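You operate a simulated robot arm through the tools that you are given. There is no shell and no other tool.

You run a simulated robot arm. Do the job below in one go: nothing can be reset, and whatever is moved stays where it is left.

TASK
Press the pin of the block marked 56 in to 8 mm.
Fine: Free the table, turn the block under the press and lock at HOLD; set the depth dial before pressing; leave the table locked.

It is judged by the outcome, as a careful person would: the job done as asked, and still so three seconds after it is handed in. It fails if anything else is knocked over, pushed out of place, dropped, spilled or broken.

THE ROBOT
A 7-joint arm with a two-finger parallel gripper, fixed in place. Base frame: the origin is at the foot of the arm, x ahead of it, y to its left, z up; the work surface is at about z = 850. Units: mm, rad, N and s.
With the tool pointing down near the work surface it reaches from about 240 to 680 mm from the base axis. Its first joint turns from -1.152 to 1.152 rad. Payload 2.4 kg.
Tool frame: the origin (TCP) lies between the finger pads and is the grasp point; the fingertips stand 30 mm ahead of it; z points along the fingers, y is the line along which they close. Largest opening 94 mm; finger width 28, thickness 10; the body of the gripper, 50 by 96 mm, starts 55 mm behind the TCP.
Orientation is that of the tool frame in the base frame, as a unit quaternion [x, y, z, w]. With the fingers straight down and closing along the base's y, the tool's x points along the base's -x, its y along +y and its z along -z.

THE INTERFACE
- The arm moves only by the tool apply_moves. Its argument "rows" is a list of rows, each an object of numbers (a shift or turn left out is 0, a gripper value left out holds the last): "ax", "ay", "az": the turn, a rotation vector about the tool's x, y, z in units of 120 degrees (1.0 is 120 degrees); "x", "y", "z": the shift along the tool's x, y, z in units of 200 mm (1.0 is 200 mm); "fingers": the closure, from 0 (fully open) to 1 (shut). In form: [{"ax": .., "ay": .., "az": .., "x": .., "y": .., "z": .., "fingers": ..}, ...]. A call has 1 to 20 rows; each row is the pose to reach, as a shift and turn from the pose commanded when the call began, along the tool's axes at that moment. A call with a number of a shift or a turn outside -1 to 1 is refused whole. Each row takes 0.2 s and may step no farther than 50 mm and 0.15 rad from the row before; otherwise, or with a gripper value out of range, the whole call is refused. Where a pose cannot be reached the arm comes as near as it can. A force on the tool above 40 N (or 10 N above the force at the start of the call, whichever is more), or a blocked arm, ends the call early, and 0.2 s more pass. The fingers move at their own pace (about 153 mm/s each) and stop on an object; they squeeze with about 38 N. The grip force told is the motor's: it shows also when the fingers shut on nothing. Time passes only in rows, and 0.2 s behind the last, so rows that repeat a pose let the fingers close. The reply holds the time, the measured pose of the TCP, the force on the tool along the base axes, the opening and the grip force, in the units named above and with some noise, with the torque about the TCP (base axes, N m) and any sound that the robot's microphone picked up.
- Cameras (640 x 400 px; columns grow to the right, rows downward): "scene" is fixed at [6.4, 470.1, 1457.7]; the picture's right is [-0.87, -0.49, 0.00], its down [-0.25, 0.44, -0.86] and it looks along [0.43, -0.75, -0.50] (base axes); focal length 375 px, centre (320, 200). "wrist" rides on the gripper at [76, 14, -103] in the tool frame; the picture's right is [-0.18, 0.98, 0.00], its down [-0.75, -0.14, -0.64] and it looks along [-0.63, -0.12, 0.77] (tool axes); focal length 243 px, centre (320, 200). There is no depth. A picture from a camera that has moved, and an enlarged one, comes with that camera's place and axes in the base frame and with its lens. The place of the scene camera against the robot may be out by one fixed shift of up to 25 mm in any direction.
- snapshot(camera): a new picture of that camera. The clock stands still meanwhile.
- close_up(camera, box): a new picture of the part [left, top, right, bottom] of that camera's present view, enlarged. The clock stands still meanwhile.
- finish_job(): hands the job in; it is judged then, once.

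Nothing tells you positions but the pictures and the camera data. Unless the task says otherwise, let go and move clear before handing in.

The tools are called after "Emit:" as a command line: name --argument value ..., lists and objects as JSON in quotes. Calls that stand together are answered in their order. apply_moves: Moves the arm, as the interface text tells. Its arguments: {"type":"object","properties":{"rows":{"type":"array"}},"required":["rows"]} The other tools are called the same way: snapshot (camera) takes a picture; close_up (camera, box) takes an enlarged picture of a part of a camera's view; finish_job () hands the job in.

At the start:

```text
t: 0.0
eef_pos: [376.9, -40.9, 1176.8]
orientation: [-0.001, 1.0, 0.0, 0.0]
force: [0.0, -0.7, -0.1]
torque: [-0.01, 0.0, -0.04]
finger_gap: 93.9
gripper_force: 0.1
```

scene: 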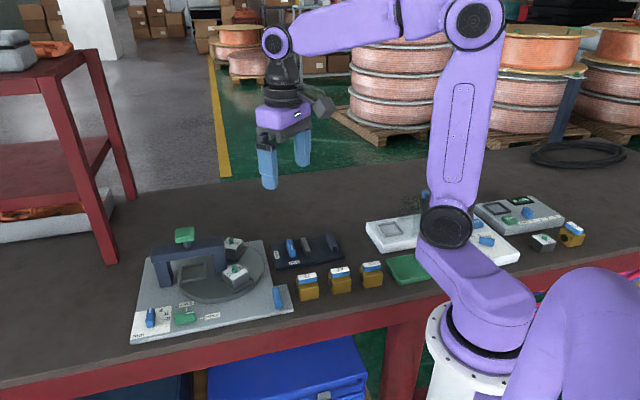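
wrist: 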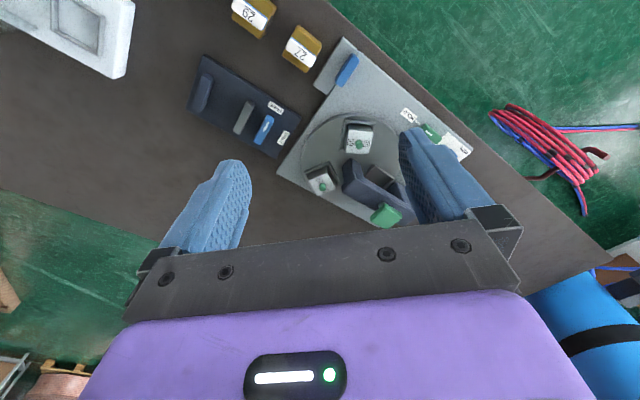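

I see a press station with a rotary table at the left of the scene picture, with a dial, a green press head and levers on its plate. I'll look at it enlarged before moving.

Emit:
close_up --camera "scene" --box '[120, 215, 300, 350]'

Emit:
close_up --camera "wrist" --box '[270, 30, 480, 240]'

Emit:
close_up --camera "scene" --box '[260, 180, 600, 320]'

```text
2.96 times, centred on (210, 282) of scene
camera zoom: at [6.4, 470.1, 1457.7], right [-0.87, -0.49, 0.0], down [-0.25, 0.44, -0.86], along [0.43, -0.75, -0.5], focal length 1110 px, centre (646, -44)
```

zoom: 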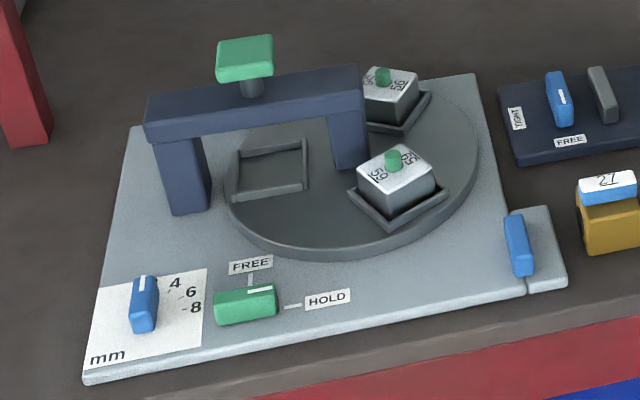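

```text
1.90 times, centred on (375, 135) of wrist
camera zoom: at [299.6, -26.9, 1278.9], right [0.18, 0.98, 0.0], down [0.75, -0.14, 0.64], along [0.63, -0.12, -0.77], focal length 462 px, centre (215, 324)
```

zoom: 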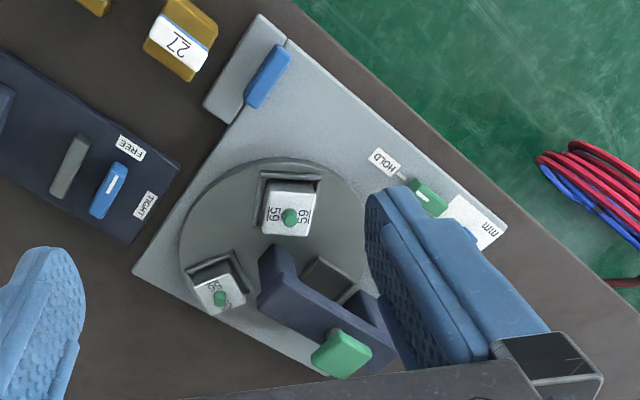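

```text
1.88 times, centred on (430, 250) of scene
camera zoom: at [6.4, 470.1, 1457.7], right [-0.87, -0.49, 0.0], down [-0.25, 0.44, -0.86], along [0.43, -0.75, -0.5], focal length 705 px, centre (113, 106)
```

zoom: 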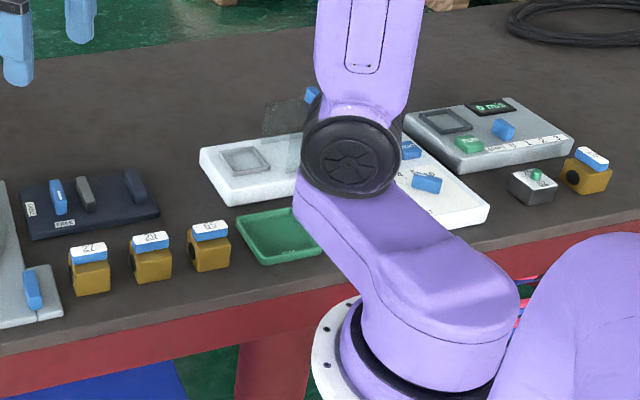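

The press plate is near x≈490, y≈0. Its table holds two blocks whose marks I must read carefully, because 65 and 59 can be confused when upside down. I'll move the wrist camera closer to read the marks, dial and latch.

Emit:
apply_moves --rows '[{"x": -0.12, "y": 0.12, "z": 0.11}, {"x": -0.24, "y": 0.24, "z": 0.22}, {"x": -0.365, "y": 0.355, "z": 0.335}, {"x": -0.365, "y": 0.355, "z": 0.335}]'

Emit:
snapshot --camera "wrist"

```text
t: 1.0
eef_pos: [449.8, 29.9, 1108.7]
orientation: [0.0, 1.0, 0.001, 0.0]
force: [1.1, -0.3, -0.4]
torque: [0.02, 0.02, -0.02]
finger_gap: 94.0
gripper_force: 0.0
```

```text
taken
camera wrist: at [372.4, 44.5, 1212.2], right [0.18, 0.98, 0.0], down [0.75, -0.14, 0.64], along [0.63, -0.12, -0.77], focal length 243 px, centre (320, 200)
```

wrist: 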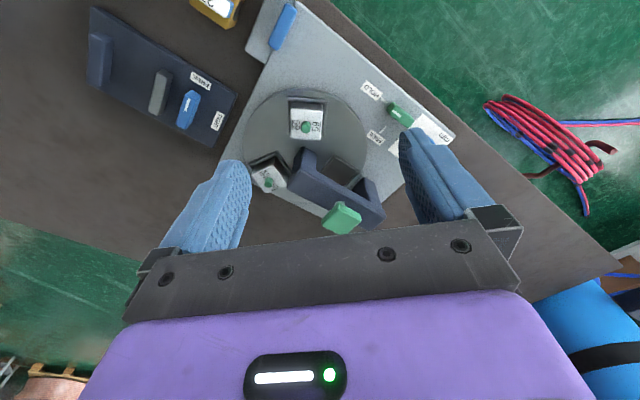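

Emit:
close_up --camera "wrist" --box '[240, 80, 370, 200]'

Emit:
close_up --camera "wrist" --box '[340, 70, 470, 190]'

Emit:
close_up --camera "scene" --box '[210, 225, 270, 295]'

Emit:
close_up --camera "wrist" --box '[80, 0, 310, 150]'

```text
3.33 times, centred on (305, 140) of wrist
camera zoom: at [372.4, 44.5, 1212.2], right [0.18, 0.98, 0.0], down [0.75, -0.14, 0.64], along [0.63, -0.12, -0.77], focal length 809 px, centre (370, 400)
```

zoom: 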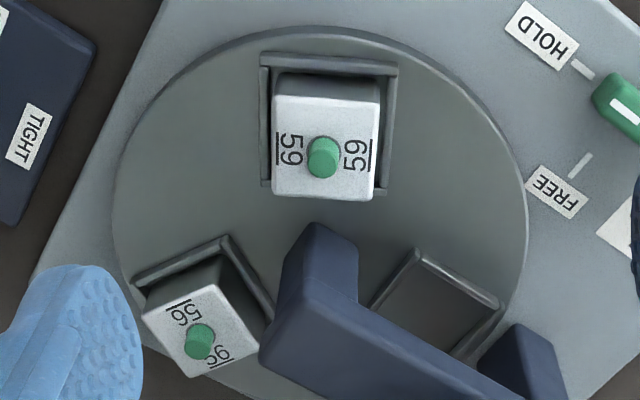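

```text
3.33 times, centred on (405, 130) of wrist
camera zoom: at [372.4, 44.5, 1212.2], right [0.18, 0.98, 0.0], down [0.75, -0.14, 0.64], along [0.63, -0.12, -0.77], focal length 809 px, centre (37, 433)
```

zoom: 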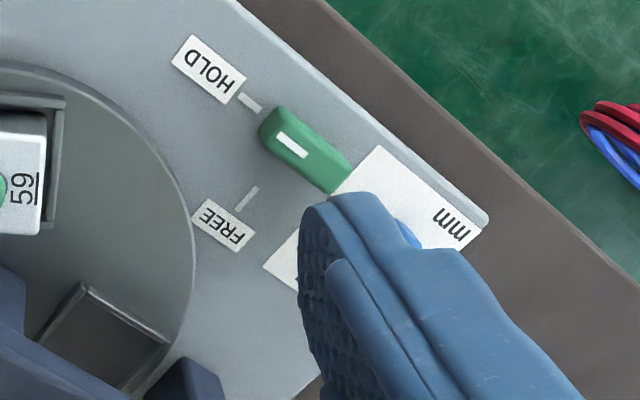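

```text
5.71 times, centred on (240, 260) of scene
camera zoom: at [6.4, 470.1, 1457.7], right [-0.87, -0.49, 0.0], down [-0.25, 0.44, -0.86], along [0.43, -0.75, -0.5], focal length 2141 px, centre (777, -143)
```

zoom: 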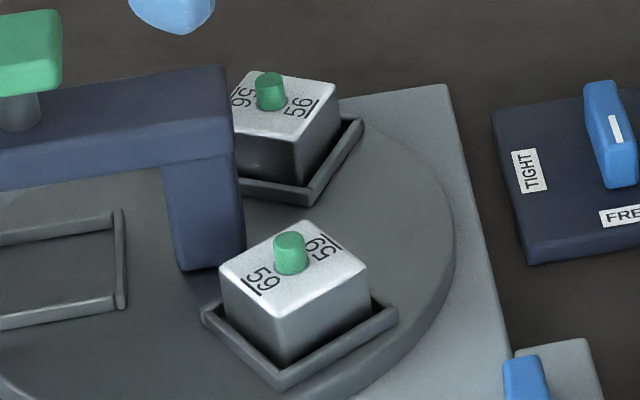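

```text
2.67 times, centred on (195, 75) of wrist
camera zoom: at [372.4, 44.5, 1212.2], right [0.18, 0.98, 0.0], down [0.75, -0.14, 0.64], along [0.63, -0.12, -0.77], focal length 647 px, centre (653, 533)
```

zoom: 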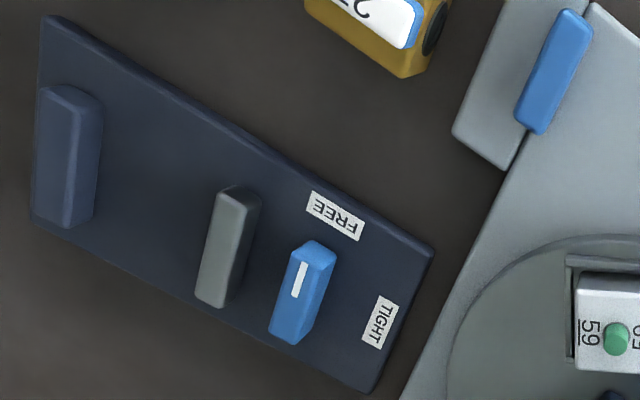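

Block 56 is on the far nest near (570,-73) and block 59 is on the near nest near (495,2). The empty nest sits under the press near (600,31), and the latch is at HOLD. Next I'll look at the dial and latch in more detail.

Emit:
close_up --camera "scene" --box '[130, 290, 230, 345]'

Emit:
close_up --camera "scene" --box '[140, 220, 270, 300]'

Emit:
close_up --camera "scene" --box '[250, 270, 310, 320]'

```text
6.40 times, centred on (180, 318) of scene
camera zoom: at [6.4, 470.1, 1457.7], right [-0.87, -0.49, 0.0], down [-0.25, 0.44, -0.86], along [0.43, -0.75, -0.5], focal length 2398 px, centre (1216, -552)
```

zoom: 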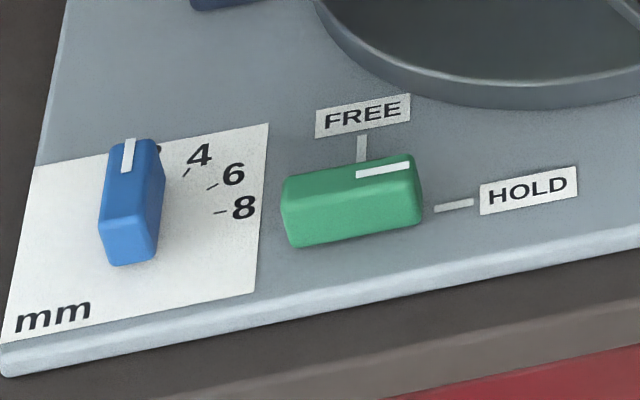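

```text
4.92 times, centred on (205, 260) of scene
camera zoom: at [6.4, 470.1, 1457.7], right [-0.87, -0.49, 0.0], down [-0.25, 0.44, -0.86], along [0.43, -0.75, -0.5], focal length 1845 px, centre (886, -95)
```

zoom: 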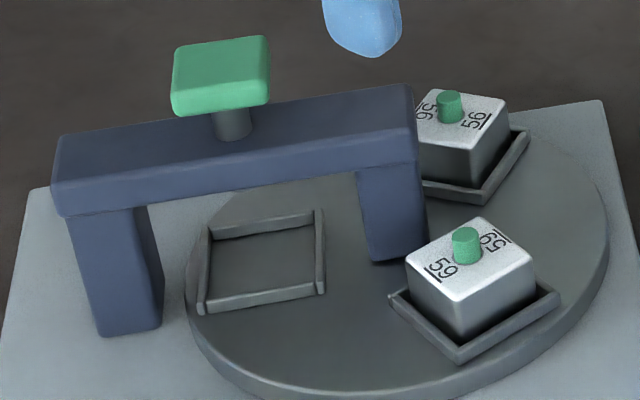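

```text
8.00 times, centred on (280, 295) of scene
camera zoom: at [6.4, 470.1, 1457.7], right [-0.87, -0.49, 0.0], down [-0.25, 0.44, -0.86], along [0.43, -0.75, -0.5], focal length 2998 px, centre (640, -560)
```

zoom: 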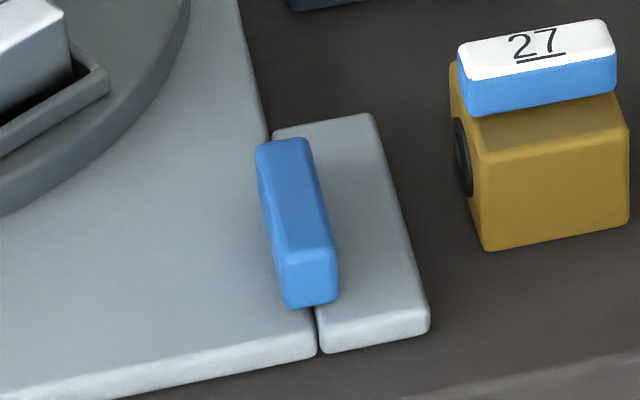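

The dial now points short of 4, with ticks for 4, 6 and 8, and the latch turns between HOLD and FREE ticks about 90° apart. I'll move above the dial and latch corner for an accurate view.

Emit:
apply_moves --rows '[{"x": -0.1, "y": 0.2, "z": 0.05}, {"x": -0.2, "y": 0.4, "z": 0.1}, {"x": -0.35, "y": 0.6, "z": 0.145}, {"x": -0.35, "y": 0.6, "z": 0.145}]'

Emit:
snapshot --camera "wrist"

Emit:
close_up --camera "wrist" --box '[230, 60, 410, 170]'

```text
refused: row 3 steps farther than a row can; nothing moved
```

```text
taken
camera wrist: at [372.4, 44.5, 1212.2], right [0.18, 0.98, 0.0], down [0.75, -0.14, 0.64], along [0.63, -0.12, -0.77], focal length 243 px, centre (320, 200)
```

wrist: 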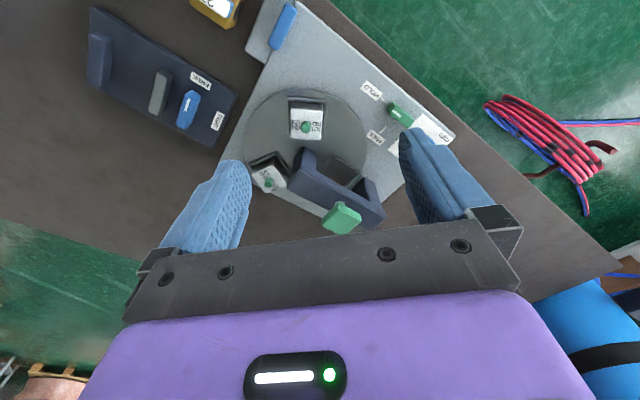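

```text
3.56 times, centred on (320, 115) of wrist
camera zoom: at [372.4, 44.5, 1212.2], right [0.18, 0.98, 0.0], down [0.75, -0.14, 0.64], along [0.63, -0.12, -0.77], focal length 863 px, centre (320, 502)
```

zoom: 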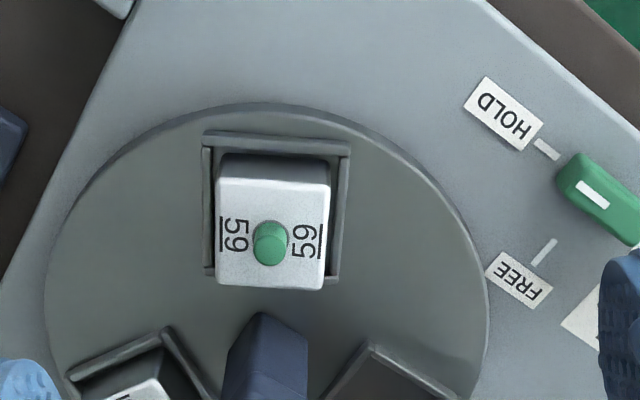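

The move was refused because one step was too long, and nothing moved. I'll repeat it in smaller, even steps.

Emit:
apply_moves --rows '[{"x": -0.0875, "y": 0.15, "z": 0.036}, {"x": -0.175, "y": 0.3, "z": 0.0725}, {"x": -0.2625, "y": 0.45, "z": 0.109}, {"x": -0.35, "y": 0.6, "z": 0.145}, {"x": -0.35, "y": 0.6, "z": 0.145}]'

Emit:
snapshot --camera "wrist"

Emit:
close_up --camera "wrist" --box '[230, 60, 410, 170]'

```text
t: 2.2
eef_pos: [518.2, 150.1, 1080.3]
orientation: [0.0, 1.0, 0.0, 0.0]
force: [0.7, -0.2, -0.2]
torque: [0.03, 0.01, 0.01]
finger_gap: 93.9
gripper_force: 0.2
```

```text
taken
camera wrist: at [442.0, 164.2, 1183.1], right [0.18, 0.98, 0.0], down [0.75, -0.14, 0.64], along [0.63, -0.12, -0.77], focal length 243 px, centre (320, 200)
```

wrist: 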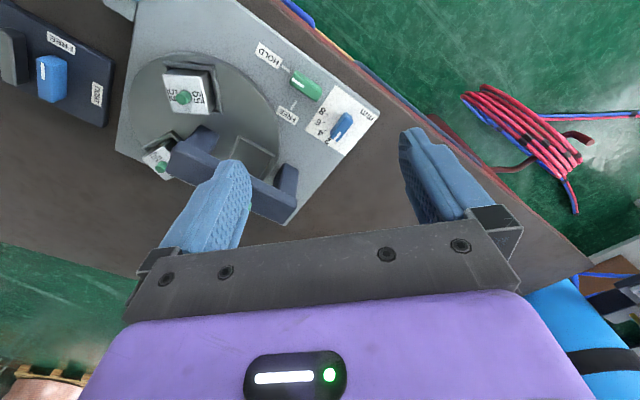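

```text
3.56 times, centred on (320, 115) of wrist
camera zoom: at [442.0, 164.2, 1183.1], right [0.18, 0.98, 0.0], down [0.75, -0.14, 0.64], along [0.63, -0.12, -0.77], focal length 863 px, centre (320, 502)
```

zoom: 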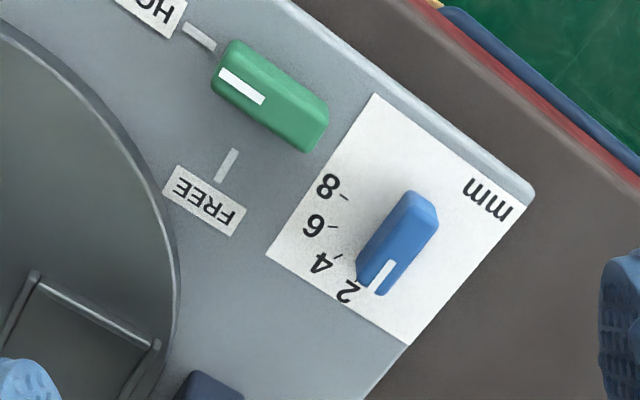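

The dial reads 2 with ticks at 4, 6 and 8, and the green latch is at HOLD. I'll zoom on each knob for its exact centre and direction.

Emit:
close_up --camera "wrist" --box '[315, 105, 365, 150]'

Emit:
close_up --camera "wrist" --box '[270, 60, 335, 120]'

```text
8.89 times, centred on (340, 128) of wrist
camera zoom: at [442.0, 164.2, 1183.1], right [0.18, 0.98, 0.0], down [0.75, -0.14, 0.64], along [0.63, -0.12, -0.77], focal length 2157 px, centre (142, 844)
```

zoom: 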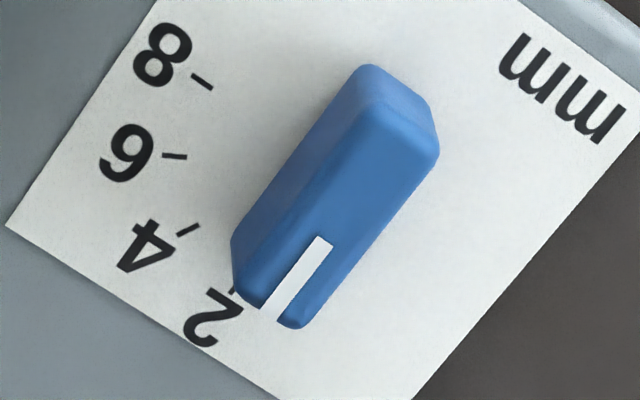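

```text
6.67 times, centred on (302, 90) of wrist
camera zoom: at [442.0, 164.2, 1183.1], right [0.18, 0.98, 0.0], down [0.75, -0.14, 0.64], along [0.63, -0.12, -0.77], focal length 1618 px, centre (437, 933)
```

zoom: 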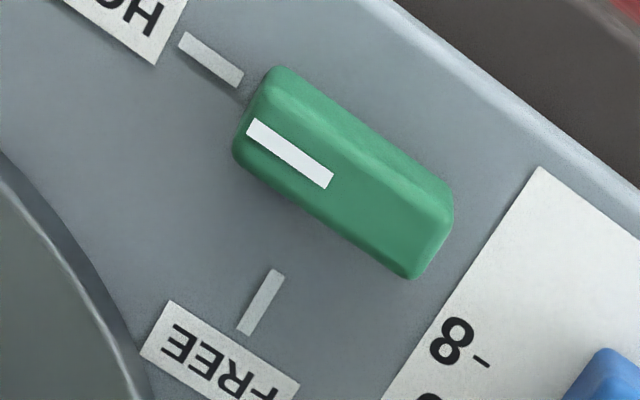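

The latch centre is about (520.5, 131.5), pointing along about 47° toward HOLD. The dial centre is about (578, 168), pointing at 2. I'll partly close the fingers, turn the gripper to straddle the latch and check before lowering.

Emit:
apply_moves --rows '[{"x": -0.002, "y": -0.015, "az": -0.065, "fingers": 0.45}, {"x": -0.004, "y": -0.03, "az": -0.13, "fingers": 0.45}, {"x": -0.006, "y": -0.045, "az": -0.195, "fingers": 0.45}, {"x": -0.008, "y": -0.06, "az": -0.26, "fingers": 0.45}, {"x": -0.01, "y": -0.075, "az": -0.325, "fingers": 0.45}, {"x": -0.0115, "y": -0.093, "az": -0.39, "fingers": 0.45}, {"x": -0.0115, "y": -0.093, "az": -0.39, "fingers": 0.45}]'

Emit:
snapshot --camera "wrist"

Emit:
snapshot --camera "scene"

```text
t: 3.8
eef_pos: [521.6, 128.6, 1080.0]
orientation: [-0.398, 0.917, -0.001, 0.0]
force: [0.2, 0.8, -0.1]
torque: [-0.02, 0.01, 0.01]
finger_gap: 51.5
gripper_force: 0.1
```

```text
taken
camera wrist: at [458.3, 84.7, 1182.3], right [-0.59, 0.81, 0.0], down [0.62, 0.45, 0.64], along [0.52, 0.38, -0.77], focal length 243 px, centre (320, 200)
```

wrist: 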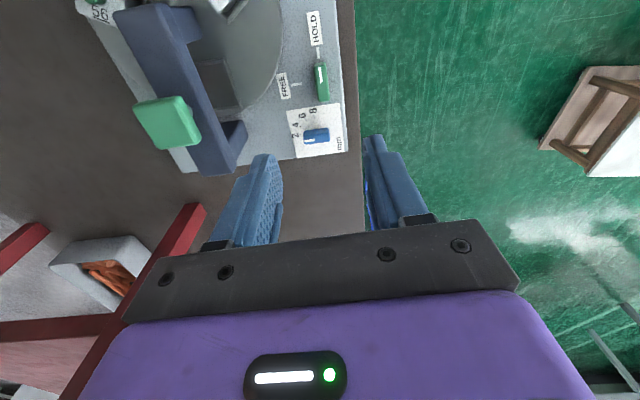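

```text
taken
```

scene: 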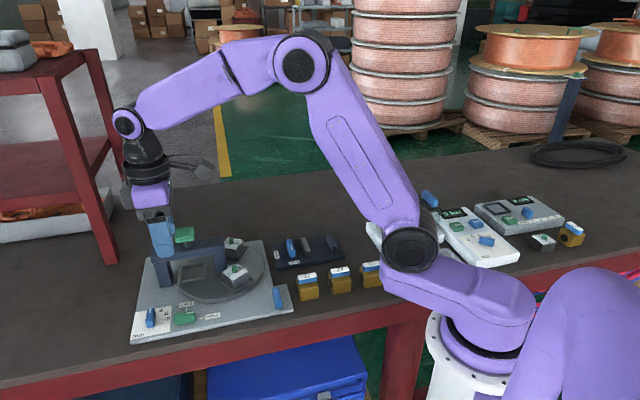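

The gripper is turned 47° and stands above the latch. I'll zoom to triangulate the latch and dial again from this viewpoint.

Emit:
close_up --camera "wrist" --box '[270, 40, 360, 160]'

Emit:
close_up --camera "wrist" --box '[70, 0, 290, 180]'

```text
3.33 times, centred on (315, 100) of wrist
camera zoom: at [458.3, 84.7, 1182.3], right [-0.59, 0.81, 0.0], down [0.62, 0.45, 0.64], along [0.52, 0.38, -0.77], focal length 809 px, centre (337, 533)
```

zoom: 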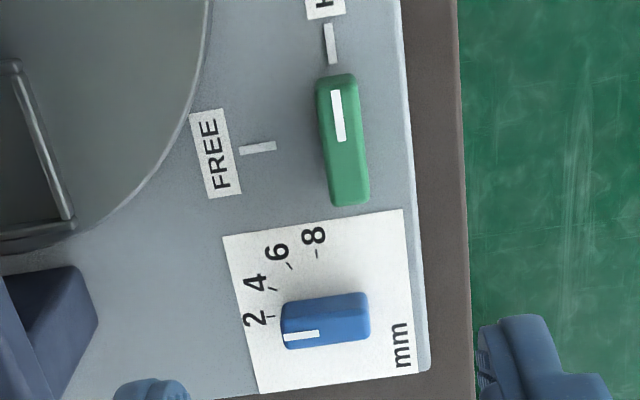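

```text
2.22 times, centred on (180, 90) of wrist
camera zoom: at [458.3, 84.7, 1182.3], right [-0.59, 0.81, 0.0], down [0.62, 0.45, 0.64], along [0.52, 0.38, -0.77], focal length 539 px, centre (631, 444)
```

zoom: 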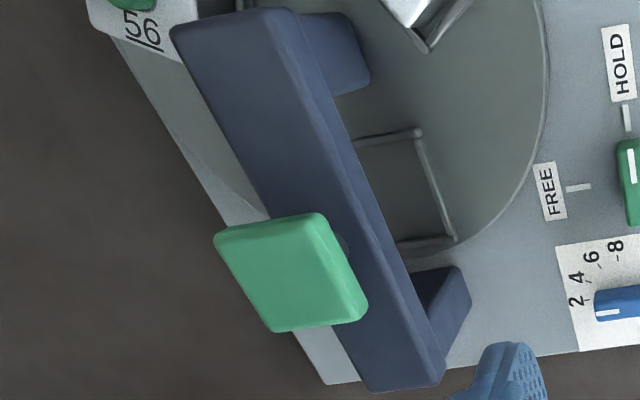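

From two viewpoints the latch's top is at about z=885, with its centre near (517,131). I'll lower the open fingers around it.

Emit:
apply_moves --rows '[{"x": 0.007, "y": 0.025, "z": 0.2}, {"x": 0.007, "y": 0.025, "z": 0.4}, {"x": 0.007, "y": 0.025, "z": 0.6}, {"x": 0.007, "y": 0.025, "z": 0.75}, {"x": 0.007, "y": 0.025, "z": 0.75}]'

Emit:
snapshot --camera "wrist"

Emit:
close_up --camera "scene" --box '[120, 215, 300, 350]'

```text
t: 5.0
eef_pos: [518.3, 132.2, 928.4]
orientation: [-0.397, 0.918, -0.001, 0.0]
force: [0.0, 0.1, -0.3]
torque: [-0.01, 0.03, -0.02]
finger_gap: 51.6
gripper_force: 0.0
```

```text
taken
camera wrist: at [454.7, 86.6, 1031.1], right [-0.59, 0.81, 0.0], down [0.62, 0.45, 0.64], along [0.52, 0.38, -0.77], focal length 243 px, centre (320, 200)
```

wrist: 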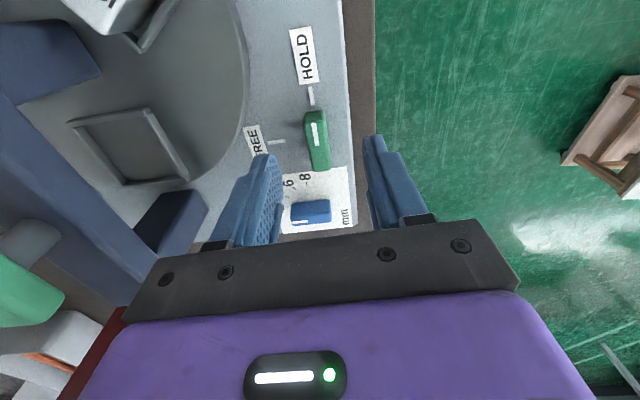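

```text
2.96 times, centred on (210, 282) of scene
camera zoom: at [6.4, 470.1, 1457.7], right [-0.87, -0.49, 0.0], down [-0.25, 0.44, -0.86], along [0.43, -0.75, -0.5], focal length 1110 px, centre (646, -44)
```

zoom: 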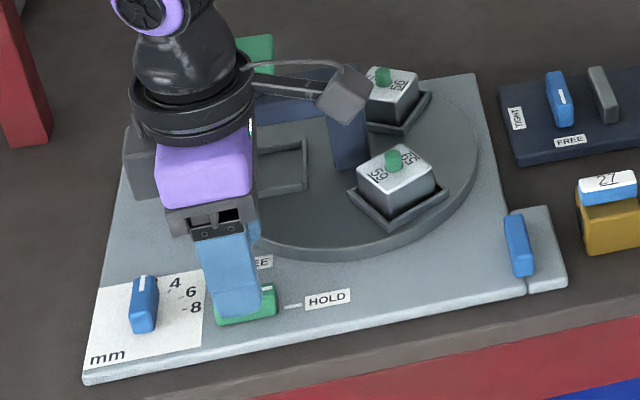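

The fingers straddle the latch at a safe height. I'll zoom to check how the latch's centre lines up with the gripper before going down.

Emit:
close_up --camera "wrist" --box '[270, 80, 370, 180]'

Emit:
close_up --camera "scene" --box '[160, 285, 230, 335]'

```text
4.00 times, centred on (320, 130) of wrist
camera zoom: at [454.7, 86.6, 1031.1], right [-0.59, 0.81, 0.0], down [0.62, 0.45, 0.64], along [0.52, 0.38, -0.77], focal length 970 px, centre (320, 480)
```

zoom: 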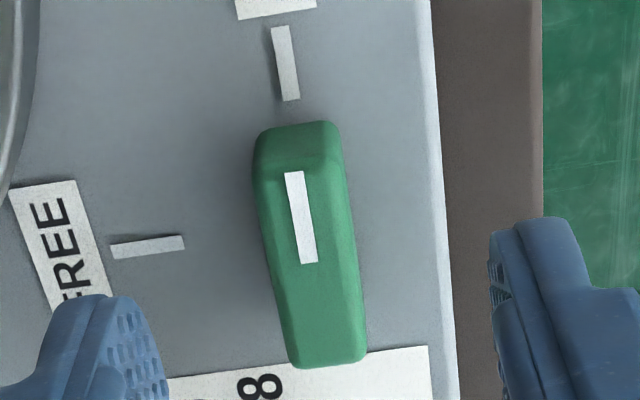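

```text
8.00 times, centred on (195, 310) of scene
camera zoom: at [6.4, 470.1, 1457.7], right [-0.87, -0.49, 0.0], down [-0.25, 0.44, -0.86], along [0.43, -0.75, -0.5], focal length 2998 px, centre (1320, -680)
```

zoom: 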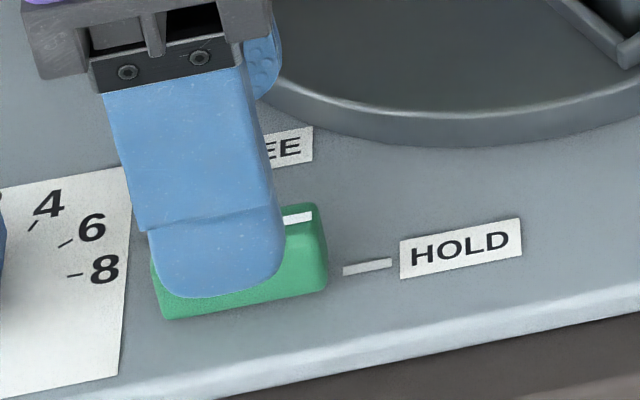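

The latch is centred under the gripper within about 1 mm. I'll go down 33 mm and close on it.

Emit:
apply_moves --rows '[{"z": 0.08}, {"z": 0.13}, {"z": 0.165}, {"z": 0.165}, {"z": 0.165, "fingers": 1.0}, {"z": 0.165, "fingers": 1.0}, {"z": 0.165, "fingers": 1.0}]'

Emit:
close_up --camera "scene" --box '[120, 215, 300, 350]'

```text
t: 6.6
eef_pos: [520.5, 130.3, 895.2]
orientation: [-0.397, 0.918, 0.0, 0.003]
force: [16.6, -11.2, -11.8]
torque: [0.56, -0.96, -0.02]
finger_gap: 14.9
gripper_force: 44.8
```

```text
2.96 times, centred on (210, 282) of scene
camera zoom: at [7.0, 469.9, 1457.7], right [-0.87, -0.49, 0.0], down [-0.25, 0.44, -0.86], along [0.43, -0.75, -0.5], focal length 1110 px, centre (646, -44)
```

zoom: 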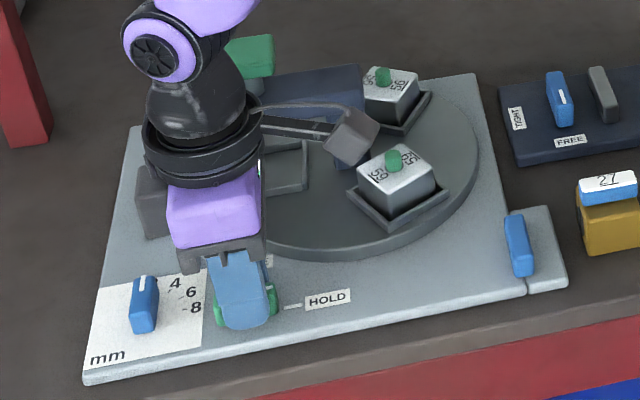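

The fingers hold the latch (gap 14.9 mm), but it sits about 3 mm off toward the table side. I'll ease the arm that way to relieve the side force before turning.

Emit:
apply_moves --rows '[{"y": -0.0145}, {"y": -0.0145}]'

```text
t: 7.2
eef_pos: [519.2, 131.9, 896.4]
orientation: [-0.398, 0.917, -0.001, 0.0]
force: [12.9, -3.5, -22.1]
torque: [0.8, -1.18, -0.02]
finger_gap: 14.7
gripper_force: 45.5
```

The side force dropped, but a vertical load has built up. I'll open the fingers, let the arm settle and grip again cleanly.

Emit:
apply_moves --rows '[{"fingers": 0.6}, {"fingers": 0.6}, {"fingers": 0.6}]'

Emit:
snapshot --camera "wrist"

```text
t: 8.0
eef_pos: [521.0, 131.0, 896.7]
orientation: [-0.397, 0.918, 0.0, 0.0]
force: [0.5, -0.1, 0.3]
torque: [0.0, 0.03, 0.02]
finger_gap: 37.7
gripper_force: 0.0
```

```text
taken
camera wrist: at [456.2, 85.6, 999.7], right [-0.59, 0.81, 0.0], down [0.62, 0.45, 0.64], along [0.52, 0.38, -0.77], focal length 243 px, centre (320, 200)
```

wrist: 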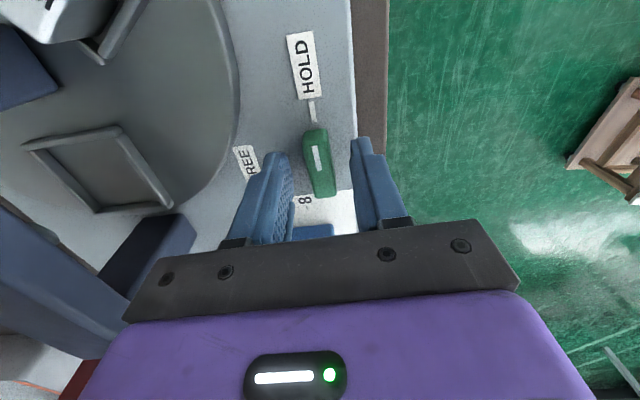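

The latch is now centred between the fingers and the load is zero. I'll close on it again.

Emit:
apply_moves --rows '[{"fingers": 1.0}, {"fingers": 1.0}, {"fingers": 1.0}]'

```text
t: 8.8
eef_pos: [519.4, 131.7, 896.7]
orientation: [-0.397, 0.918, 0.0, 0.0]
force: [-0.2, -0.2, 1.8]
torque: [-0.16, 0.16, 0.01]
finger_gap: 15.0
gripper_force: 45.0
```

The grip is clean with no side load. Now I'll turn the latch counter-clockwise toward FREE, about half way first.

Emit:
apply_moves --rows '[{"az": -0.06}, {"az": -0.12}, {"az": -0.18}, {"az": -0.24}, {"az": -0.3}, {"az": -0.36}, {"az": -0.36}]'

Emit:
close_up --camera "scene" --box '[120, 215, 300, 350]'

```text
t: 10.4
eef_pos: [520.9, 130.4, 897.1]
orientation: [0.707, -0.707, 0.001, -0.001]
force: [16.6, -10.4, -4.2]
torque: [-0.38, -0.26, -0.08]
finger_gap: 14.8
gripper_force: 44.7
```

```text
2.96 times, centred on (210, 282) of scene
camera zoom: at [6.9, 469.9, 1457.7], right [-0.87, -0.49, 0.0], down [-0.25, 0.44, -0.86], along [0.43, -0.75, -0.5], focal length 1110 px, centre (646, -44)
```

zoom: 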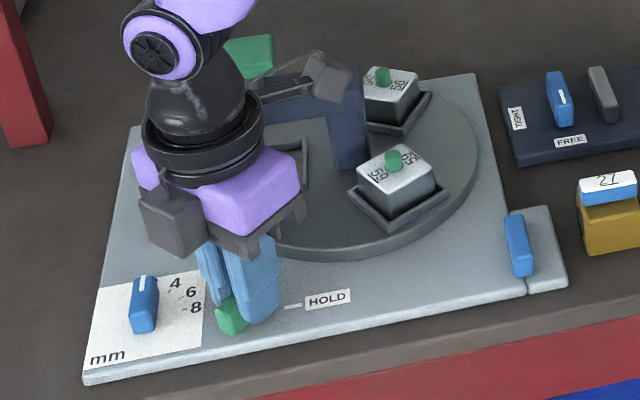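

The latch is turning (gripper yaw 90°) with a modest side load because the pivot is slightly off. I'll shift about 2 mm with the load and complete the turn to FREE.

Emit:
apply_moves --rows '[{"x": 0.005, "y": -0.0085}, {"x": 0.005, "y": -0.0085, "az": -0.06}, {"x": 0.005, "y": -0.0085, "az": -0.12}, {"x": 0.005, "y": -0.0085, "az": -0.18}, {"x": 0.005, "y": -0.0085, "az": -0.24}, {"x": 0.005, "y": -0.0085, "az": -0.3}, {"x": 0.005, "y": -0.0085, "az": -0.36}, {"x": 0.005, "y": -0.0085, "az": -0.385}, {"x": 0.005, "y": -0.0085, "az": -0.385}]'

Emit:
close_up --camera "scene" --box '[120, 215, 300, 350]'

Emit:
snapshot --camera "wrist"

```text
t: 12.4
eef_pos: [522.2, 130.0, 896.9]
orientation: [0.928, -0.373, 0.001, -0.002]
force: [17.7, 5.0, -7.4]
torque: [-0.04, 0.08, -1.09]
finger_gap: 14.6
gripper_force: 45.3
```

```text
2.96 times, centred on (210, 282) of scene
camera zoom: at [7.0, 470.3, 1457.6], right [-0.87, -0.49, 0.0], down [-0.25, 0.44, -0.86], along [0.43, -0.75, -0.5], focal length 1110 px, centre (646, -44)
```

zoom: 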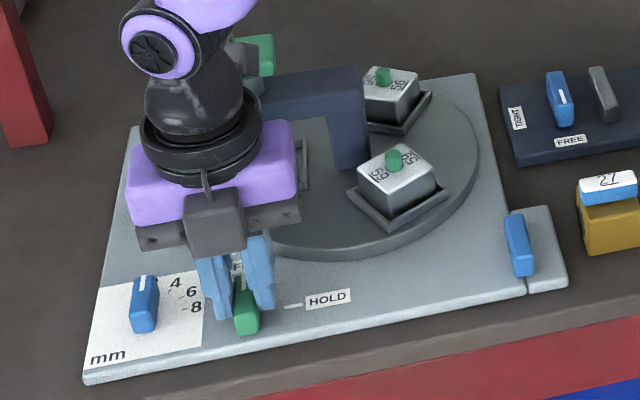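

```text
taken
camera wrist: at [566.1, 68.2, 999.7], right [-0.81, -0.58, 0.0], down [-0.45, 0.62, 0.64], along [-0.37, 0.52, -0.77], focal length 243 px, centre (320, 200)
```

wrist: 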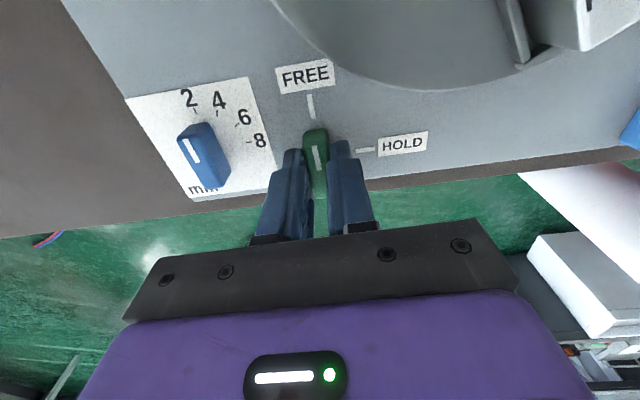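

The latch is against its FREE stop (yaw 136°, torque rising) and points at the FREE tick. I'll let go and rise, then check it.

Emit:
apply_moves --rows '[{"fingers": 0.6}, {"fingers": 0.6}, {"z": -0.1}, {"z": -0.3}, {"z": -0.5}, {"z": -0.6}, {"z": -0.6}]'

Emit:
snapshot --camera "wrist"

Emit:
close_up --camera "scene" --box '[120, 215, 300, 350]'

```text
t: 14.0
eef_pos: [520.5, 130.4, 1017.3]
orientation: [0.928, -0.373, 0.0, 0.0]
force: [-0.8, -0.8, 0.1]
torque: [-0.01, -0.01, -0.01]
finger_gap: 37.5
gripper_force: 0.2
```

```text
taken
camera wrist: at [565.1, 68.0, 1120.3], right [-0.81, -0.58, 0.0], down [-0.45, 0.62, 0.64], along [-0.37, 0.52, -0.77], focal length 243 px, centre (320, 200)
```

wrist: 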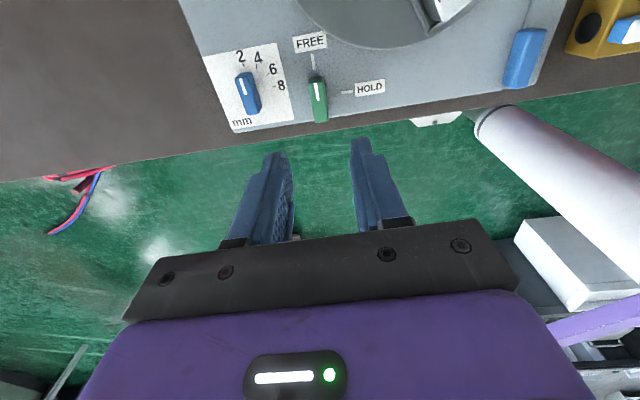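

```text
2.96 times, centred on (210, 282) of scene
camera zoom: at [6.4, 470.1, 1457.7], right [-0.87, -0.49, 0.0], down [-0.25, 0.44, -0.86], along [0.43, -0.75, -0.5], focal length 1110 px, centre (646, -44)
```

zoom: 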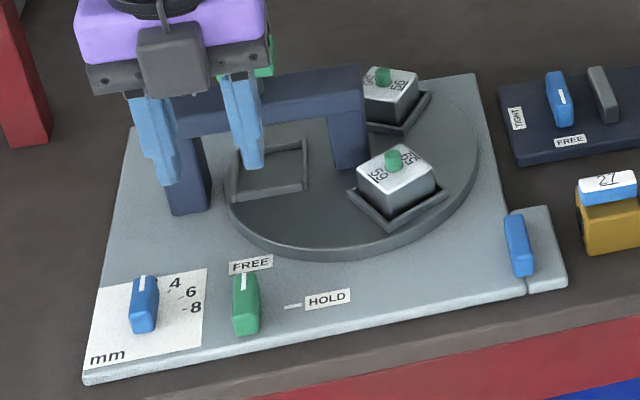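

The latch is at FREE. The dial bar has the same heading as the gripper now, so I'll set the dial next and move above it at about (577.5,167).

Emit:
apply_moves --rows '[{"x": 0.04, "y": -0.165}, {"x": 0.08, "y": -0.33}, {"x": 0.08, "y": -0.33, "z": 0.2}, {"x": 0.08, "y": -0.33, "z": 0.43}, {"x": 0.08, "y": -0.33, "z": 0.43}]'

Emit:
snapshot --camera "wrist"

Emit:
close_up --camera "wrist" --box '[270, 80, 370, 180]'

Emit:
close_up --camera "scene" --box '[120, 215, 300, 350]'

```text
t: 15.2
eef_pos: [579.5, 168.2, 930.2]
orientation: [0.928, -0.373, -0.001, 0.001]
force: [-0.4, -0.3, -0.1]
torque: [0.01, -0.02, -0.01]
finger_gap: 37.4
gripper_force: 0.1
```

```text
taken
camera wrist: at [623.3, 104.5, 1033.2], right [-0.81, -0.58, 0.0], down [-0.45, 0.62, 0.64], along [-0.37, 0.52, -0.77], focal length 243 px, centre (320, 200)
```

wrist: 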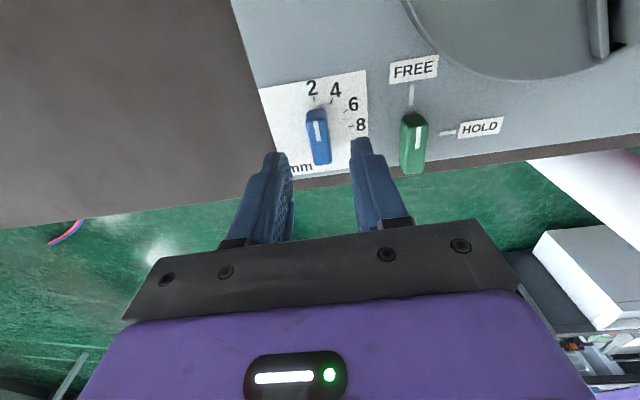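

```text
4.00 times, centred on (320, 130) of wrist
camera zoom: at [623.3, 104.5, 1033.2], right [-0.81, -0.58, 0.0], down [-0.45, 0.62, 0.64], along [-0.37, 0.52, -0.77], focal length 970 px, centre (320, 480)
```

zoom: 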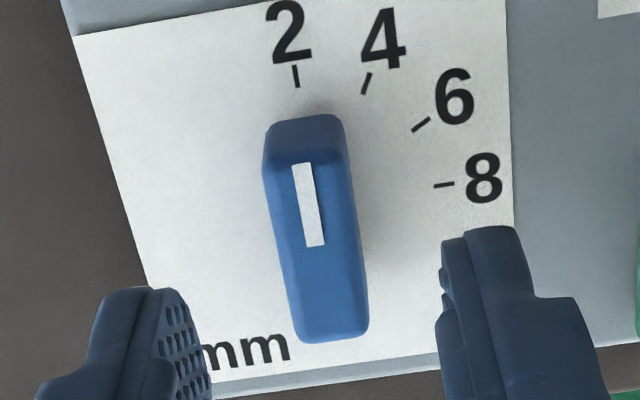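

```text
2.96 times, centred on (210, 282) of scene
camera zoom: at [6.4, 470.1, 1457.7], right [-0.87, -0.49, 0.0], down [-0.25, 0.44, -0.86], along [0.43, -0.75, -0.5], focal length 1110 px, centre (646, -44)
```

zoom: 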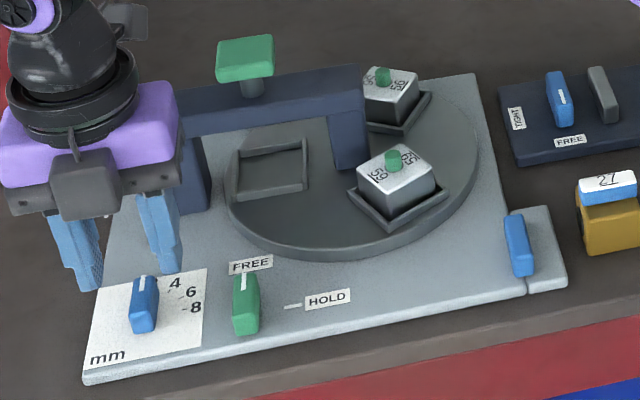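

The dial is centred between the fingers within about 1 mm. I'll go down and close on it gently, checking the force.

Emit:
apply_moves --rows '[{"x": 0.007, "z": 0.08}, {"x": 0.007, "z": 0.13}, {"x": 0.007, "z": 0.165}, {"x": 0.007, "z": 0.165}, {"x": 0.007, "z": 0.165, "fingers": 1.0}, {"x": 0.007, "z": 0.165, "fingers": 1.0}, {"x": 0.007, "z": 0.165, "fingers": 1.0}]'

```text
t: 16.8
eef_pos: [580.3, 166.8, 897.5]
orientation: [0.928, -0.373, 0.001, -0.002]
force: [12.1, 9.4, -9.1]
torque: [-0.35, -0.26, -1.01]
finger_gap: 13.9
gripper_force: 44.7
```

The dial is gripped with a small side load. From the ticks, 8 lies exactly 90° clockwise of 2 around (579.3,167.5), so I'll turn 91° clockwise, easing the side load as I go.

Emit:
apply_moves --rows '[{"y": -0.006}, {"y": -0.006, "az": 0.065}, {"y": -0.006, "az": 0.13}, {"y": -0.006, "az": 0.195}, {"y": -0.006, "az": 0.26}, {"y": -0.006, "az": 0.325}, {"y": -0.006, "az": 0.38}, {"y": -0.006, "az": 0.38}]'

```text
t: 18.6
eef_pos: [579.9, 167.3, 899.2]
orientation: [0.71, -0.704, -0.001, 0.001]
force: [-4.6, 5.4, 2.8]
torque: [0.57, 0.07, -0.04]
finger_gap: 13.6
gripper_force: 44.4
```

The dial is half way with a low load. I'll finish the turn to 8.

Emit:
apply_moves --rows '[{"az": 0.065}, {"az": 0.13}, {"az": 0.195}, {"az": 0.26}, {"az": 0.325}, {"az": 0.375}, {"az": 0.375}]'

Emit:
snapshot --camera "wrist"

Emit:
close_up --camera "wrist" --box '[260, 70, 380, 190]'

```text
t: 20.2
eef_pos: [579.7, 167.1, 898.1]
orientation: [-0.388, 0.922, -0.001, 0.0]
force: [-5.7, 7.0, 7.1]
torque: [-0.16, 0.39, -0.06]
finger_gap: 13.7
gripper_force: 45.2
```

```text
taken
camera wrist: at [515.3, 123.2, 1001.0], right [-0.57, 0.82, 0.0], down [0.63, 0.44, 0.64], along [0.53, 0.37, -0.77], focal length 243 px, centre (320, 200)
```

wrist: 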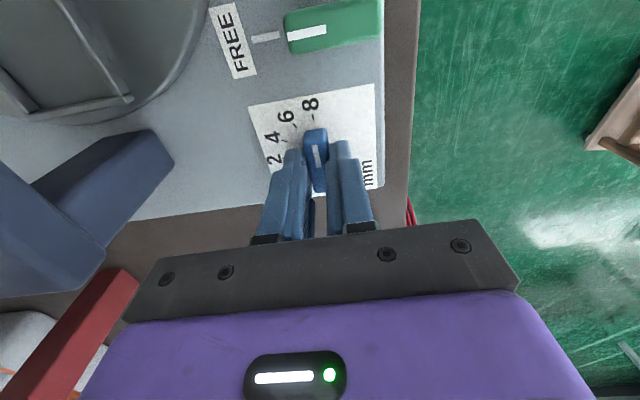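

```text
3.33 times, centred on (320, 130) of wrist
camera zoom: at [515.3, 123.2, 1001.0], right [-0.57, 0.82, 0.0], down [0.63, 0.44, 0.64], along [0.53, 0.37, -0.77], focal length 809 px, centre (320, 433)
```

zoom: 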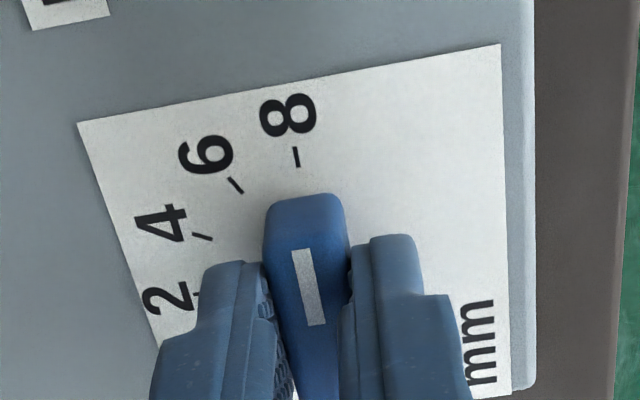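

The dial points at 8 by this view. I'll release, rise and measure it properly.

Emit:
apply_moves --rows '[{"fingers": 0.6}, {"fingers": 0.6}, {"z": -0.1}, {"z": -0.3}, {"z": -0.5}, {"z": -0.6}, {"z": -0.6}]'

Emit:
snapshot --camera "wrist"

Emit:
close_up --camera "wrist" --box '[280, 75, 360, 155]'

Emit:
close_up --camera "scene" --box '[130, 290, 230, 345]'

```text
t: 21.8
eef_pos: [580.1, 165.8, 1019.3]
orientation: [-0.387, 0.922, 0.0, 0.0]
force: [0.5, 0.2, 0.0]
torque: [-0.04, 0.0, -0.01]
finger_gap: 37.6
gripper_force: 0.0
```

```text
taken
camera wrist: at [514.8, 121.5, 1121.2], right [-0.57, 0.82, 0.0], down [0.63, 0.44, 0.64], along [0.53, 0.37, -0.77], focal length 243 px, centre (320, 200)
```

wrist: 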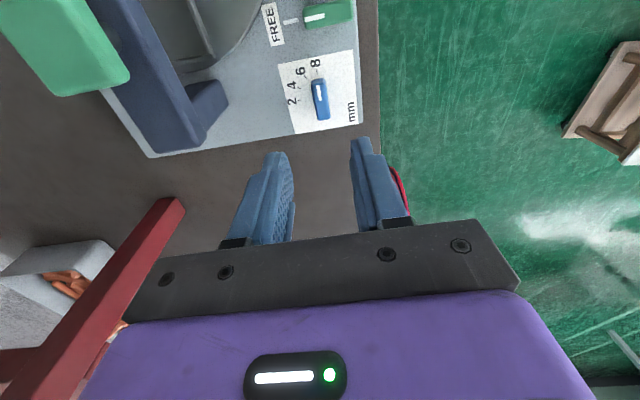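

```text
5.00 times, centred on (320, 115) of wrist
camera zoom: at [514.8, 121.5, 1121.2], right [-0.57, 0.82, 0.0], down [0.63, 0.44, 0.64], along [0.53, 0.37, -0.77], focal length 1213 px, centre (320, 625)
```

zoom: 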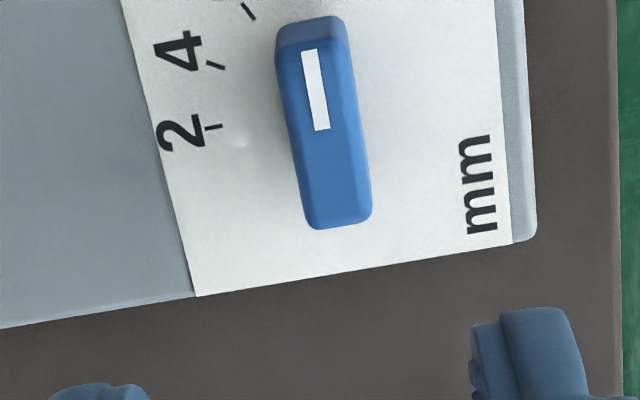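

```text
6.40 times, centred on (180, 318) of scene
camera zoom: at [6.4, 470.1, 1457.7], right [-0.87, -0.49, 0.0], down [-0.25, 0.44, -0.86], along [0.43, -0.75, -0.5], focal length 2398 px, centre (1216, -552)
```

zoom: 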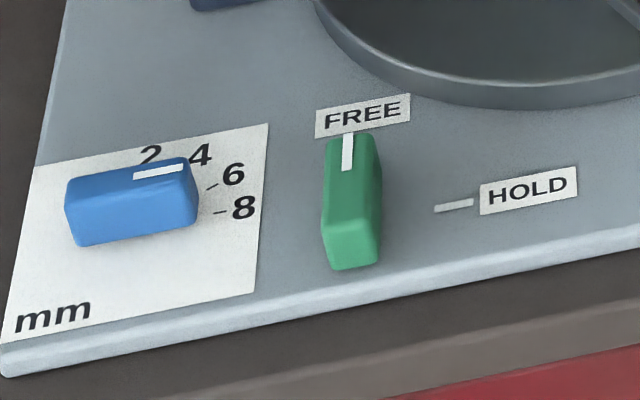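

The dial points at 225.6° by measurement, which matches the 8 mark at 225°. Next I'll raise the arm and go above block 59's nest, aligned to its sides, to measure it for turning the table.

Emit:
apply_moves --rows '[{"z": -0.2}, {"z": -0.3, "x": 0.088, "y": -0.027, "az": 0.056}, {"z": -0.3, "x": 0.176, "y": -0.053, "az": 0.112}, {"z": -0.3, "x": 0.264, "y": -0.08, "az": 0.168}, {"z": -0.3, "x": 0.352, "y": -0.107, "az": 0.224}, {"z": -0.3, "x": 0.44, "y": -0.134, "az": 0.28}, {"z": -0.3, "x": 0.528, "y": -0.16, "az": 0.336}, {"z": -0.3, "x": 0.616, "y": -0.187, "az": 0.392}, {"z": -0.3, "x": 0.704, "y": -0.214, "az": 0.448}, {"z": -0.3, "x": 0.88, "y": -0.267, "az": 0.505, "fingers": 0.0}, {"z": -0.3, "x": 0.88, "y": -0.267, "az": 0.505, "fingers": 0.0}]'

Emit:
snapshot --camera "wrist"

Emit:
snapshot --camera "scene"

```text
t: 24.2
eef_pos: [495.0, 2.1, 1076.9]
orientation: [0.131, 0.991, 0.0, -0.001]
force: [0.5, 0.4, -0.4]
torque: [0.04, 0.0, 0.04]
finger_gap: 94.0
gripper_force: 0.0
```

```text
taken
camera wrist: at [424.5, 36.1, 1179.6], right [0.43, 0.9, 0.0], down [0.69, -0.33, 0.64], along [0.58, -0.28, -0.77], focal length 243 px, centre (320, 200)
```

wrist: 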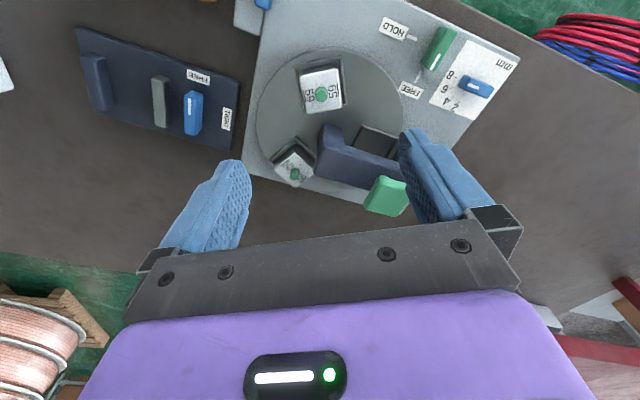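

```text
taken
```

scene: 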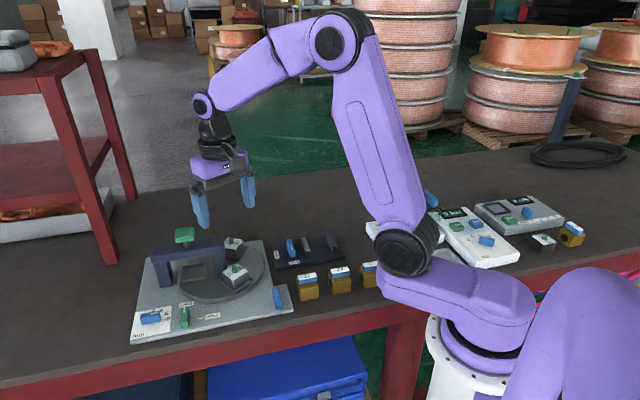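

Emit:
close_up --camera "wrist" --box '[240, 30, 420, 210]'

Emit:
close_up --camera "wrist" --box '[285, 50, 360, 120]'

Emit:
close_up --camera "scene" --box '[210, 225, 270, 295]'

```text
2.22 times, centred on (330, 120) of wrist
camera zoom: at [424.5, 36.1, 1179.6], right [0.43, 0.9, 0.0], down [0.69, -0.33, 0.64], along [0.58, -0.28, -0.77], focal length 539 px, centre (298, 378)
```

zoom: 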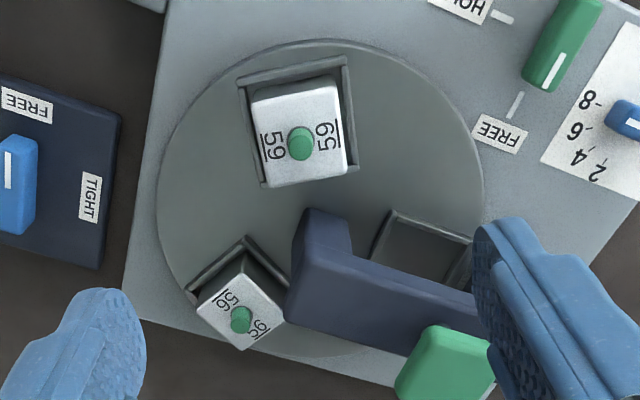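

```text
5.71 times, centred on (322, 85) of wrist
camera zoom: at [424.5, 36.1, 1179.6], right [0.43, 0.9, 0.0], down [0.69, -0.33, 0.64], along [0.58, -0.28, -0.77], focal length 1386 px, centre (306, 857)
```

zoom: 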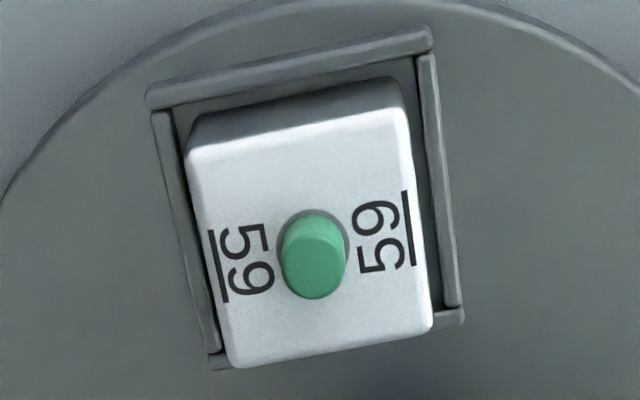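

```text
5.71 times, centred on (240, 260) of scene
camera zoom: at [6.4, 470.1, 1457.7], right [-0.87, -0.49, 0.0], down [-0.25, 0.44, -0.86], along [0.43, -0.75, -0.5], focal length 2141 px, centre (777, -143)
```

zoom: 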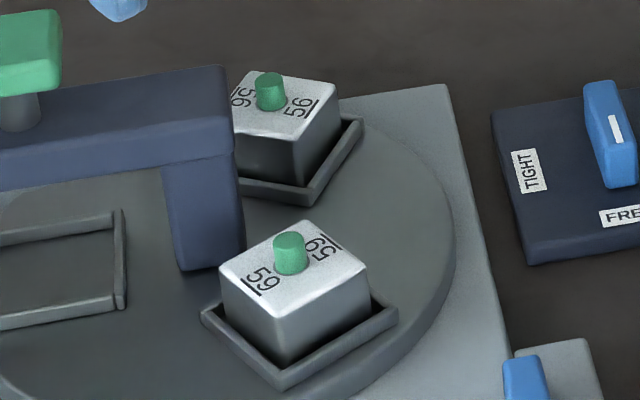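

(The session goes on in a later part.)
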